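You operate a simulated robot arm through the tools that you are given. There is no shell and no other tool. Be economical: measure what you need, move in short steps, check, and stop when the job is done.

Carry out the task below with a simulated robot arm. There is one attempt and no reset: what you move stays moved.

TASK
Stand the cork cap beside the purple pad. It goes on the side that lies toward x +0.7, y -0.7 (a direction in the base frame), with about 3 cm between them.

It is judged by the outcome, as a careful person would: the job done as asked, and still so three seconds after it is handed in. It fails if anything else is knocked over, pushed out of place, dropped, spilled or broken.

THE ROBOT
A 7-joint arm with a two-finger parallel gripper, fixed in place. Base frame: the origin is at the foot of the arm, x ahead of it, y to its left, z up; the work surface is at about z = 760. Lengths are in mm, angles in degrees, forces in N, time in s.
With the tool pointing down near the work surface it reaches from about 200 to 680 mm from the base axis. Its first joint turns from -66.0 to 66.0 degrees. Payload 2.4 kg.
Tool frame: the origin (TCP) lies between the finger pads and is the grasp point; the fingertips stand 30 mm ahead of it; z points along the fingers, y is the line along which they close. The gripper opens to 94 mm. The fingers are 28 mm wide and 10 mm thick; the gripper's body (50 by 96 mm) begins 55 mm behind the TCP.
Orientation is told as [roll, pitch, yaw] about the base's x, y, z axes, in that order, counted from this pose: with the fingers straight down and closing along the base's y, the tool's x points along the base's -x, its y along +y and its z along -z.

THE INTERFACE
- The arm moves only by the tool jog_arm. Its argument "steps" is a list that holds one entry, the list of rows, each a list of 7 numbers: the opening, from 0 (shut) to 1 (fully open), then the shift along the tool's x, y, z in units of 200 mm (1.0 is 200 mm), then the turn, a rotation vector about the tool's x, y, z in units of 180 degrees (1.0 is 180 degrees). In form: [[[grip, dx, dy, dz, rx, ry, rz], ...]]. A call has 1 to 8 rows; each row is the pose to reach, as a shift and turn from the pose commanded when the call began, along the tool's axes at that moment. A call with a number of a shift or a turn outside -1 to 1 is refused whole. A row lasts 0.2 s, in which the tool goes at most 50 mm and 8.6 degrees; a call with a longer step from one row to the next is refused whole, and so is a gripper value outside its range. A pose out of reach is approached as far as the arm can. The call stops where the force on the tool passes 40 N (or 10 N more than at its start, if that is more) or the arm is blocked; 0.2 s more then pass. The fingers move at their own pace (about 153 mm/s each) and stop on an object; they squeeze with about 25 N. The grip force told is the motor's: it shows also when the fingers shut on nothing. Time passes only in rows, and 0.2 s behind the last, so rows that repeat a pose let the fingers close. It gives the time, the measured TCP pose, the force on the tool (base axes), the opening and the grip force at its end, in the units of the frame above (readings bear some noise).
- Cameras (640 x 400 px; columns grow to the right, rows downward): "scene" is fixed at [38.5, 475.2, 1435.5]; the picture's right is [-0.69, -0.72, 0.00], its down [-0.56, 0.53, -0.64] and it looks along [0.46, -0.44, -0.77] (base axes); focal length 337 px, centre (320, 200). "wrist" rides on the gripper at [-37, 0, -58] in the tool frame; the picture's right is [0.00, -1.00, 0.00], its down [0.97, 0.00, -0.24] and it looks along [0.24, 0.00, 0.97] (tool axes); focal length 218 px, centre (320, 200).
- snapshot(camera): a new picture of that camera. No time passes.
- probe_pixels(camera, pixels): for up to 12 pixels [column, row] of the newest picture of that camera ("zoom" is the newest enlarged one), the place [x, y, z] in the base frame of the surface seen there, good to about 2 mm, but the place of the scene camera against the robot may be out by one fixed shift of up to 25 mm in any direction. No time passes.
- enlarge(camera, box): a new picture of the part [left, top, right, bottom] of that camera's present view, enlarged. No time passes.
- close_job(): hands the job in; it is judged then, once.

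Work in short steps. Measure before you move; look again where a grasp or a placing could have gone wrong, and mend it. You have 60 turns and 20 pictures in all, the two below and enlarged ones among them. Open the gripper and draw the arm clear of the work before you hand the job in, unless the task says otherwise; then end with one line.

The tools are called after "Request:" as a command line: name --argument value ..., lists and objects as JSON in quotes. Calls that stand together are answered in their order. jog_arm: Moves the arm, as the interface text tells. Its arguments: {"type":"object","properties":{"steps":{"type":"array","items":{"type":"array","items":{"type":"array","items":{"type":"number"}}}}},"required":["steps"]} The other tools are called the same way: snapshot (camera) takes a picture; probe_pixels (camera, pixels) gives the place of the surface under pixels of a picture; enlarge (camera, box) takes an enlarged picture of a part of a camera's view; close_job () hands the job in.

At the start:

```text
clock: 0.0
tool_pos: [343.4, 250.7, 1060.3]
ee_rot: [0.0, 0.0, 0.0]
wrist_force: [1.3, 0.7, -1.2]
finger_gap: 94.2
gripper_force: 0.0
```

scene: 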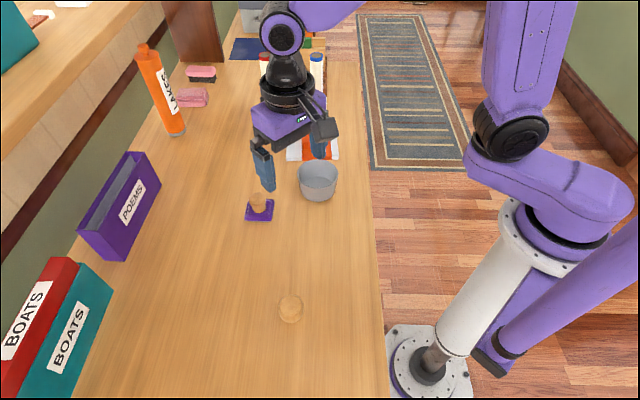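
wrist: 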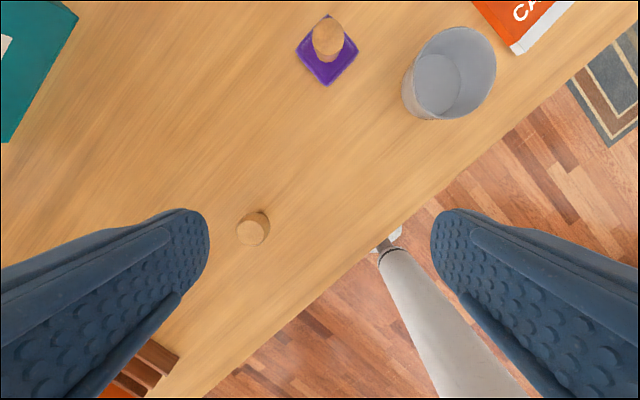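

The pictures show a cork-like piece on the purple pad (scene 258,203) and another one alone on the table (scene 290,309). I enlarge both and probe them.

Request:
enlarge --camera "scene" --box '[220, 150, 380, 330]'

Request:
enlarge --camera "wrist" --box '[220, 0, 520, 260]'

Request:
probe_pixels --camera "wrist" --pixels '[[328, 15], [297, 46], [327, 86], [358, 50], [328, 38], [248, 230], [263, 215], [270, 228], [404, 110], [450, 110], [300, 130], [328, 57]]'

```text
2.22 times, centred on (300, 240) of scene
```

zoom: 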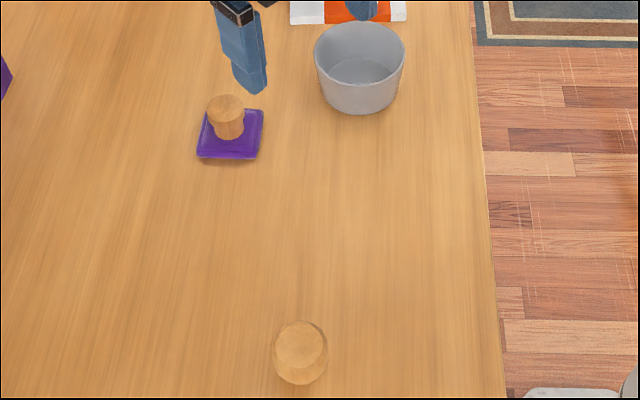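

```text
1.54 times, centred on (370, 130) of wrist
```

zoom: 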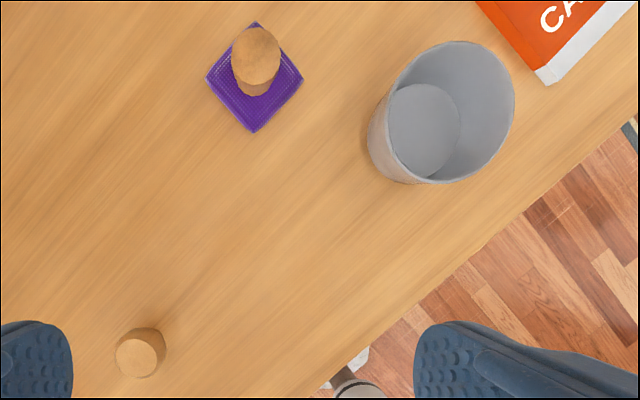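

```text
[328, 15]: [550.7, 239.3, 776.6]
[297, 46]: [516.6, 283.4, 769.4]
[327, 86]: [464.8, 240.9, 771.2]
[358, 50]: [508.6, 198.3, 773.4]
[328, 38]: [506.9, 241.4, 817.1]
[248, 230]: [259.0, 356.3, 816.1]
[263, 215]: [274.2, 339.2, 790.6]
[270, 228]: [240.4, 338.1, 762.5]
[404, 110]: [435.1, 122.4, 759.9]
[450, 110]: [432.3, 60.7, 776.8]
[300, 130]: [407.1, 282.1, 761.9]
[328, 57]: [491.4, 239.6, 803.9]
```

Both cork pieces stand about 45–55 mm tall, and it isn't clear yet which one is the cap. I move over the free one for a closer look.

Request:
jog_arm --steps '[[[1, 0.07, 0.12, 0.1, 0, 0, 0], [1, 0.14, 0.24, 0.2, 0, 0, 0], [1, 0.2, 0.36, 0.3, 0, 0, 0], [1, 0.26, 0.45, 0.4, 0, 0, 0], [1, 0.26, 0.45, 0.4, 0, 0, 0]]]'

Request:
snapshot --camera "wrist"

Request:
enlarge --camera "scene" --box '[230, 180, 290, 230]'

```text
clock: 1.2
tool_pos: [291.5, 340.0, 979.3]
ee_rot: [0.0, 0.0, -0.1]
wrist_force: [-0.3, 0.3, 0.1]
finger_gap: 94.0
gripper_force: 0.0
```

```text
15 pictures are left
```

wrist: 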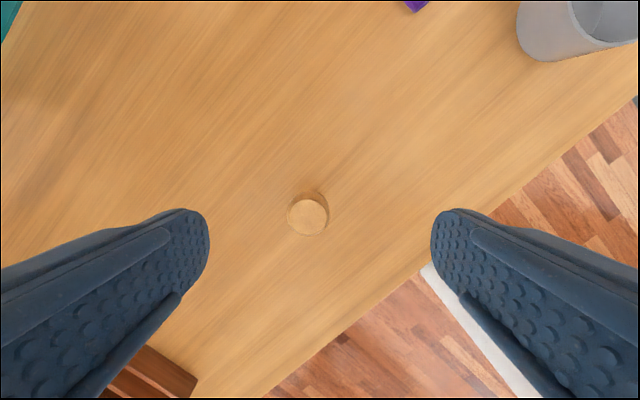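

```text
8.00 times, centred on (260, 205) of scene
```

zoom: 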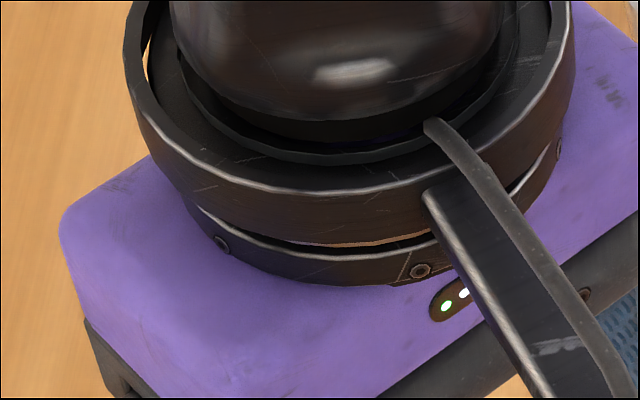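

The free piece (308,213) is a plain round cork. Next I look at the one on the pad from an oblique angle.

Request:
jog_arm --steps '[[[1, -0.13, -0.11, 0.07, 0, 0, 0], [1, -0.27, -0.22, 0.15, 0, 0, 0], [1, -0.4, -0.33, 0.22, 0, 0, 0], [1, -0.54, -0.45, 0.3, 0, 0, 0], [1, -0.54, -0.45, 0.3, 0, 0, 0]]]'

Request:
enlarge --camera "wrist" --box '[240, 0, 400, 100]'

Request:
enlarge --camera "scene" --box '[260, 285, 324, 325]'

```text
clock: 2.4
tool_pos: [397.4, 252.7, 920.9]
ee_rot: [0.0, 0.0, 0.0]
wrist_force: [-0.5, 0.1, 0.3]
finger_gap: 94.1
gripper_force: 0.1
```

```text
4.00 times, centred on (320, 50) of wrist
```

zoom: 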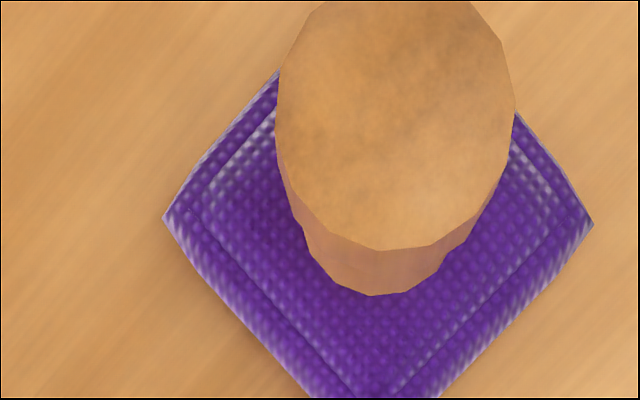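

```text
10.00 times, centred on (292, 305) of scene
```

zoom: 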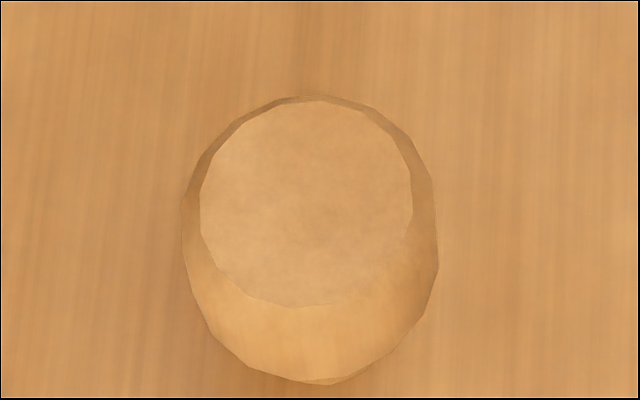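

Both pieces are tapered corks: the free one is wider at its base, the one on the pad wider at its top. I measure both to tell them apart.

Request:
probe_pixels --camera "zoom" --pixels '[[203, 205], [408, 205], [305, 105], [305, 298], [186, 230], [435, 230], [310, 378], [310, 340], [310, 395], [305, 205], [100, 205], [500, 205]]'

Request:
enlarge --camera "wrist" --box '[240, 0, 400, 100]'

Request:
probe_pixels --camera "wrist" --pixels '[[335, 2], [335, 30], [310, 33], [367, 30], [335, 60], [335, 69], [325, 67], [345, 68], [335, 80], [283, 54], [386, 56], [338, 60]]'

```text
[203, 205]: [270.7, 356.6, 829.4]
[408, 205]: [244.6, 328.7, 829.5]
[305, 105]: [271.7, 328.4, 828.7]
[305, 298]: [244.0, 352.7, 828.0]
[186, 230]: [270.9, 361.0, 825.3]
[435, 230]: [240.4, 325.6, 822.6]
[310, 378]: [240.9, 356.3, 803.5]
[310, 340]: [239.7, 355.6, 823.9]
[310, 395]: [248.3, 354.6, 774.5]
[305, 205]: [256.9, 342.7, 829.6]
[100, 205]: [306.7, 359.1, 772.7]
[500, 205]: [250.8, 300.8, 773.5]
```

```text
4.00 times, centred on (320, 50) of wrist
```

zoom: 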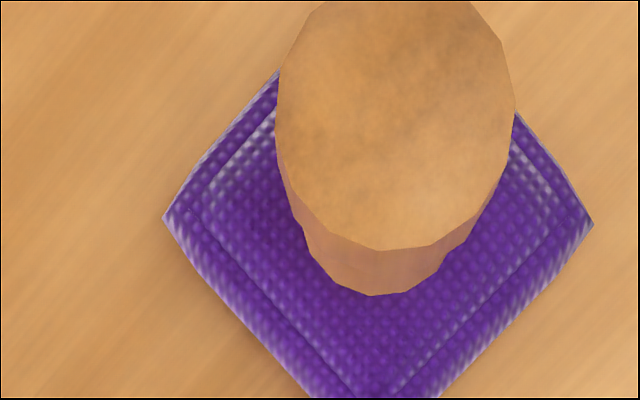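

```text
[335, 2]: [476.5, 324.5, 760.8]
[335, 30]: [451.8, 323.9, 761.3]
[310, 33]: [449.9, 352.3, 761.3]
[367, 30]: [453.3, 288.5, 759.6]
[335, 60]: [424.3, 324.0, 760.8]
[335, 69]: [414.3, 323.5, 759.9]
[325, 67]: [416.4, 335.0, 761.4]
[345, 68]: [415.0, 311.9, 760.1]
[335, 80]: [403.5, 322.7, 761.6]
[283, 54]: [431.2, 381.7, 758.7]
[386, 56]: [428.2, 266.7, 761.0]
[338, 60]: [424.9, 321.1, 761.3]
```

The wrist probes used the old snapshot, so I probe the zoomed picture instead.

Request:
probe_pixels --camera "zoom" --pixels '[[395, 100], [280, 110], [512, 110], [385, 245], [385, 255], [375, 285], [330, 275], [430, 275], [375, 300], [166, 217], [591, 224], [300, 185]]'

Request:
enlarge --camera "scene" --box '[230, 180, 294, 220]'

```text
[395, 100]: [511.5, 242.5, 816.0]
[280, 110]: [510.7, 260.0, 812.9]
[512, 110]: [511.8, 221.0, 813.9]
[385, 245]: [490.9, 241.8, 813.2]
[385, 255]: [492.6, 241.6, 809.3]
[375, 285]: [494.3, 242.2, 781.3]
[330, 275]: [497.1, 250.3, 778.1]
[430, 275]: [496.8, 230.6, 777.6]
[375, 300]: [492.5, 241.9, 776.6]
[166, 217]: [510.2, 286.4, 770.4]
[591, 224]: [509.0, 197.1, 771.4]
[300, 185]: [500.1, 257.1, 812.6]
```

```text
10.00 times, centred on (262, 200) of scene
```

zoom: 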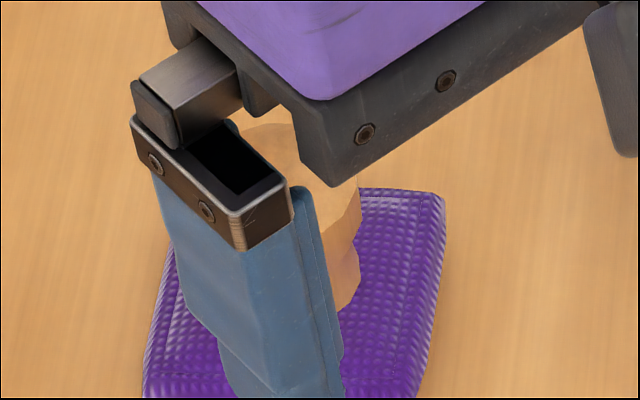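

The piece on the pad is a T-shaped cork: a 40 mm head, a ~30 mm stem and about 40 mm tall. I go lower beside the free piece for a side view.

Request:
jog_arm --steps '[[[1, 0.06, 0.12, 0.05, 0, 0, 0], [1, 0.13, 0.25, 0.1, 0, 0, 0], [1, 0.2, 0.38, 0.15, 0, 0, 0], [1, 0.26, 0.495, 0.2, 0, 0, 0], [1, 0.26, 0.495, 0.2, 0, 0, 0]]]'

Request:
enlarge --camera "wrist" --box '[220, 230, 420, 355]'

Request:
enlarge --camera "scene" --box '[225, 180, 289, 220]'

```text
clock: 3.6
tool_pos: [345.9, 351.2, 879.0]
ee_rot: [0.0, 0.1, 0.0]
wrist_force: [-0.9, 0.3, 0.2]
finger_gap: 93.7
gripper_force: 0.0
```

```text
3.20 times, centred on (320, 292) of wrist
```

zoom: 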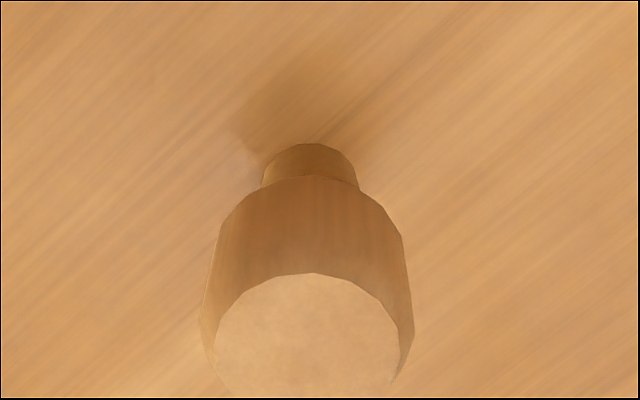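

```text
10.00 times, centred on (257, 200) of scene
```

zoom: 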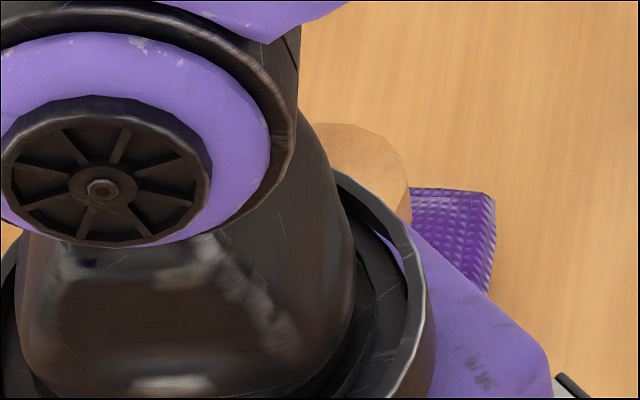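

The free piece has a large 47 mm bevelled body on a short stem, with streaks like wood grain. I take the same kind of side view of the piece on the pad, tilting the tool forward, to compare material and shape.

Request:
jog_arm --steps '[[[1, -0.04, -0.14, -0.1, 0, -0.035, 0], [1, -0.08, -0.28, -0.105, 0, -0.07, 0], [1, -0.12, -0.42, -0.105, 0, -0.105, 0], [1, -0.17, -0.55, -0.105, 0, -0.14, 0], [1, -0.17, -0.55, -0.105, 0, -0.14, 0]]]'

Request:
enlarge --camera "wrist" --box '[220, 40, 420, 165]'

```text
clock: 4.8
tool_pos: [379.8, 238.2, 900.7]
ee_rot: [0.1, -25.2, 0.0]
wrist_force: [-0.7, 0.3, 0.1]
finger_gap: 94.0
gripper_force: 0.1
```

```text
3.20 times, centred on (320, 102) of wrist
```

zoom: 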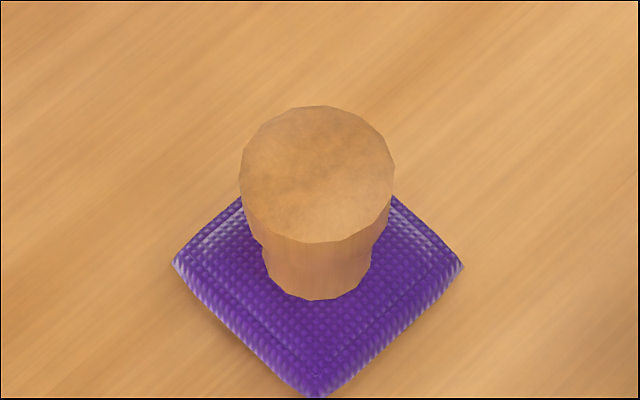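

The pad piece is a classic tapered stopper with a thin head. The free piece is a broad cap with a short plug. I go back above the free piece, tool vertical, for one close look at its material and to get its exact place.

Request:
jog_arm --steps '[[[1, 0.11, 0.11, -0.05, 0, 0.03, 0], [1, 0.22, 0.23, -0.1, 0, 0.06, 0], [1, 0.33, 0.34, -0.15, 0, 0.09, 0], [1, 0.44, 0.46, -0.2, 0, 0.12, 0], [1, 0.544, 0.57, -0.254, 0, 0.14, 0], [1, 0.544, 0.57, -0.254, 0, 0.14, 0]]]'

Request:
enlarge --camera "wrist" --box '[256, 170, 384, 250]'

Request:
enlarge --camera "scene" --box '[225, 180, 289, 220]'

```text
clock: 6.2
tool_pos: [261.0, 352.7, 900.8]
ee_rot: [-0.1, 0.0, 0.1]
wrist_force: [-0.2, -0.1, 0.6]
finger_gap: 94.0
gripper_force: 0.1
```

```text
5.00 times, centred on (320, 210) of wrist
```

zoom: 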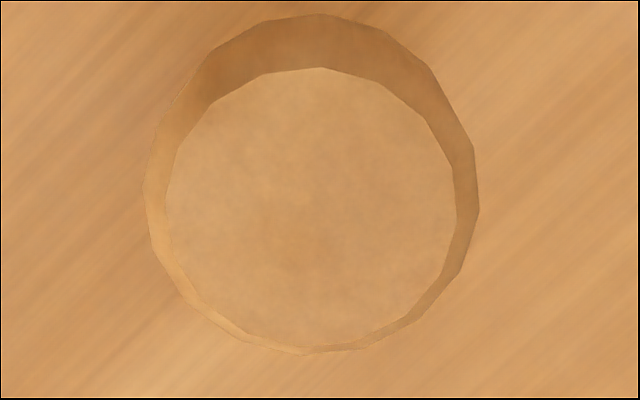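

```text
10.00 times, centred on (257, 200) of scene
```

zoom: 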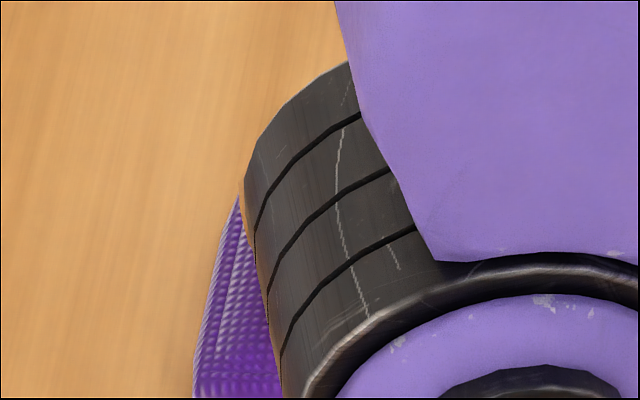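

Both share the cork texture. I take the broad-headed free piece as the cap and treat the one on the pad as a stopper that must stay put. The cap's centre works out near (254.5, 354), with its top at z 816. I lower around its body and close.

Request:
jog_arm --steps '[[[1, 0.033, 0.007, 0.15, 0, 0, 0], [1, 0.033, 0.007, 0.3, 0, 0, 0], [1, 0.033, 0.007, 0.42, 0, 0, 0], [1, 0.033, 0.007, 0.519, 0, 0, 0], [1, 0.033, 0.007, 0.519, 0, 0, 0], [0.3, 0.033, 0.007, 0.519, 0, 0, 0], [0.3, 0.033, 0.007, 0.519, 0, 0, 0], [0.3, 0.033, 0.007, 0.519, 0, 0, 0]]]'

```text
clock: 8.0
tool_pos: [255.4, 354.1, 796.6]
ee_rot: [0.0, 0.0, 0.0]
wrist_force: [0.5, -0.7, 0.4]
finger_gap: 46.6
gripper_force: 25.1
```

The fingers hold it at 46.6 mm with 25 N. I lift 110 mm.

Request:
jog_arm --steps '[[[0.3, 0, 0, -0.1, 0, 0, 0], [0.3, 0, 0, -0.25, 0, 0, 0], [0.3, 0, 0, -0.4, 0, 0, 0], [0.3, 0, 0, -0.55, 0, 0, 0], [0.3, 0, 0, -0.55, 0, 0, 0]]]'

Request:
snapshot --camera "wrist"

Request:
snapshot --camera "scene"

```text
clock: 9.2
tool_pos: [252.6, 355.1, 908.0]
ee_rot: [-0.1, 0.0, 0.0]
wrist_force: [-0.9, 0.0, 0.2]
finger_gap: 46.3
gripper_force: 25.0
```

```text
4 pictures are left
```

wrist: 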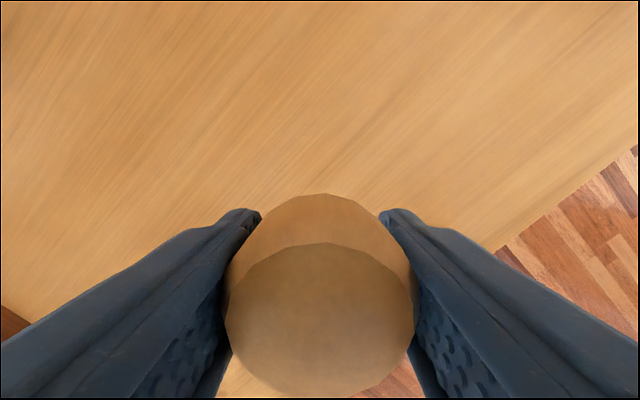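

```text
3 pictures are left
```

scene: 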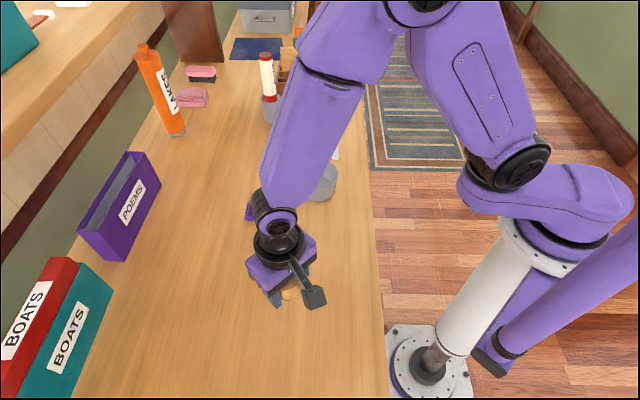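

The cap is held upright. The pad's corners put its centre near (508, 241.5) with a half-side of about 31 mm, so the cap's centre should go to about (568, 182). I carry it there in two legs, then turn the yaw by -45° so the fingers close parallel to the pad's edge.

Request:
jog_arm --steps '[[[0.3, -0.15, -0.08, -0.05, 0, 0, 0], [0.3, -0.35, -0.19, -0.1, 0, 0, 0], [0.3, -0.55, -0.3, -0.1, 0, 0, 0], [0.3, -0.72, -0.39, -0.1, 0, 0, 0], [0.3, -0.784, -0.43, -0.1, 0, 0, 0], [0.3, -0.784, -0.43, -0.1, 0, 0, 0]]]'

Request:
jog_arm --steps '[[[0.3, -0.1, -0.05, 0, 0, 0, 0.04], [0.3, -0.25, -0.14, 0, 0, 0, 0.08], [0.3, -0.41, -0.23, 0, 0, 0, 0.12], [0.3, -0.57, -0.32, 0, 0, 0, 0.16], [0.3, -0.7, -0.39, 0, 0, 0, 0.2], [0.3, -0.784, -0.43, 0, 0, 0, 0.24], [0.3, -0.784, -0.43, 0, 0, 0, 0.25], [0.3, -0.784, -0.43, 0, 0, 0, 0.25]]]'

```text
clock: 10.6
tool_pos: [412.0, 270.0, 928.3]
ee_rot: [-0.1, 0.0, 0.0]
wrist_force: [0.1, -0.3, -0.2]
finger_gap: 46.4
gripper_force: 24.9
```

```text
clock: 12.4
tool_pos: [568.4, 181.9, 926.6]
ee_rot: [0.0, 0.0, -45.1]
wrist_force: [-0.3, -0.3, 0.4]
finger_gap: 46.5
gripper_force: 24.9
```

The TCP is at (568.4, 181.9) with yaw -45°. I lower to the grasp height, slowly at the end.

Request:
jog_arm --steps '[[[0.3, 0, 0, 0.15, 0, 0, 0], [0.3, 0, 0, 0.32, 0, 0, 0], [0.3, 0, 0, 0.47, 0, 0, 0], [0.3, 0, 0, 0.58, 0, 0, 0], [0.3, 0, 0, 0.625, 0, 0, 0], [0.3, 0, 0, 0.642, 0, 0, 0], [0.3, 0, 0, 0.65, 0, 0, 0], [0.3, 0, 0, 0.65, 0, 0, 0]]]'

Request:
snapshot --camera "wrist"

```text
clock: 14.2
tool_pos: [568.3, 182.5, 797.3]
ee_rot: [-0.1, -0.1, -45.1]
wrist_force: [-0.2, 0.0, 0.1]
finger_gap: 46.5
gripper_force: 25.4
```

```text
2 pictures are left
```

wrist: 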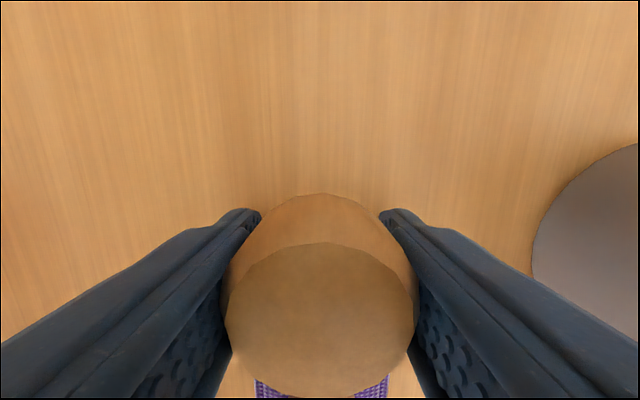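

There is no contact force yet, and the bowl at the right leaves room for only a modest opening. I lower a hair more, then open to about 66 mm.

Request:
jog_arm --steps '[[[0.3, 0, 0, 0.004, 0, 0, 0], [0.3, 0, 0, 0.006, 0, 0, 0], [0.3, 0, 0, 0.006, 0, 0, 0]]]'

Request:
jog_arm --steps '[[[0.6, 0, 0, 0, 0, 0, 0], [0.7, 0, 0, 0, 0, 0, 0], [0.7, 0, 0, 0, 0, 0, 0], [0.7, 0, 0, -0.08, 0, 0, 0], [0.7, 0, 0, -0.25, 0, 0, 0], [0.7, 0, 0, -0.45, 0, 0, 0], [0.7, 0, 0, -0.65, 0, 0, 0], [0.7, 0, 0, -0.65, 0, 0, 0]]]'

Request:
snapshot --camera "wrist"

```text
clock: 15.0
tool_pos: [567.0, 182.6, 795.7]
ee_rot: [0.0, 0.0, -45.0]
wrist_force: [-1.2, -0.9, 6.4]
finger_gap: 46.3
gripper_force: 25.0
```

```text
clock: 16.8
tool_pos: [566.7, 180.7, 923.4]
ee_rot: [0.1, 0.0, -45.0]
wrist_force: [0.6, -0.3, -0.4]
finger_gap: 65.6
gripper_force: 0.0
```

```text
1 pictures are left
```

wrist: 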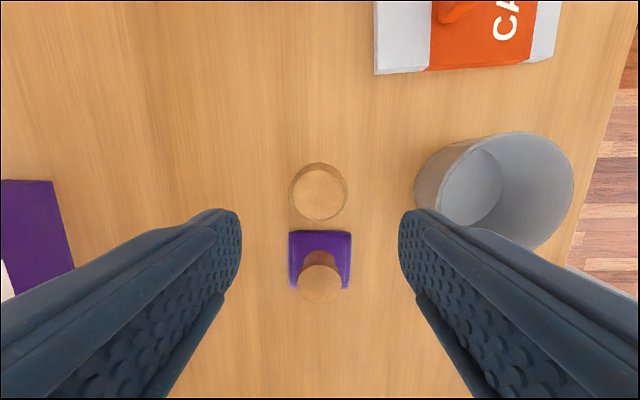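

The cap stands at (319,192), with the pad edge at (320,231). I check the gap by probing.

Request:
probe_pixels --camera "wrist" --pixels '[[320, 195], [292, 192], [346, 192], [320, 218], [320, 226], [320, 233], [292, 234], [350, 234], [320, 166], [292, 285], [348, 285]]'

```text
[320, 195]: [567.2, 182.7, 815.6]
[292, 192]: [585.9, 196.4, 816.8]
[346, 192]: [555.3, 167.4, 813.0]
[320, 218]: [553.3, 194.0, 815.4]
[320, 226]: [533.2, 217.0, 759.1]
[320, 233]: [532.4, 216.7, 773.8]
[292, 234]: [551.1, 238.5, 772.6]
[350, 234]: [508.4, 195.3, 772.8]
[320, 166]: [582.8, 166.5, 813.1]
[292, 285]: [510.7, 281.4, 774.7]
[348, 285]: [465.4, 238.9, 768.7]
```

The gap is about 28–29 mm on the correct side, and nothing else has shifted. I raise the arm clear and take a last look.

Request:
jog_arm --steps '[[[0.7, 0, 0, -0.2, 0, 0, 0], [0.7, 0.1, 0, -0.4, 0, 0, 0], [0.7, 0.25, 0.1, -0.5, 0, 0, 0], [1, 0.4, 0.0, -0.55, 0, 0, 0], [1, 0.6, 0.0, -0.55, 0, 0, 0], [1, 0.8, 0.0, -0.55, 0, 0, 0], [1, 0.8, 0, -0.55, 0, 0, 0]]]'

Request:
snapshot --camera "scene"

```text
clock: 18.4
tool_pos: [454.1, 294.7, 1035.0]
ee_rot: [-0.1, 0.1, -44.9]
wrist_force: [0.6, -0.4, 0.1]
finger_gap: 93.9
gripper_force: 0.1
```

```text
0 pictures are left
```

scene: 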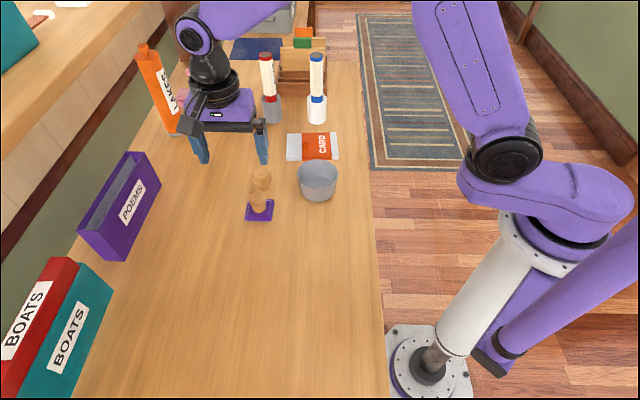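

The cap stands beside the pad, the stopper and bowl are where they were, and the arm is clear with the gripper open. I hand the job in.

Request:
close_job

```text
The job is handed in.
```

I stood the broad-headed cork piece upright beside the purple pad, on the side toward x +0.7, y -0.7, with a gap of about 28–29 mm; there were two cork pieces, and I judged this one, not the stopper on the pad, to be the cap.
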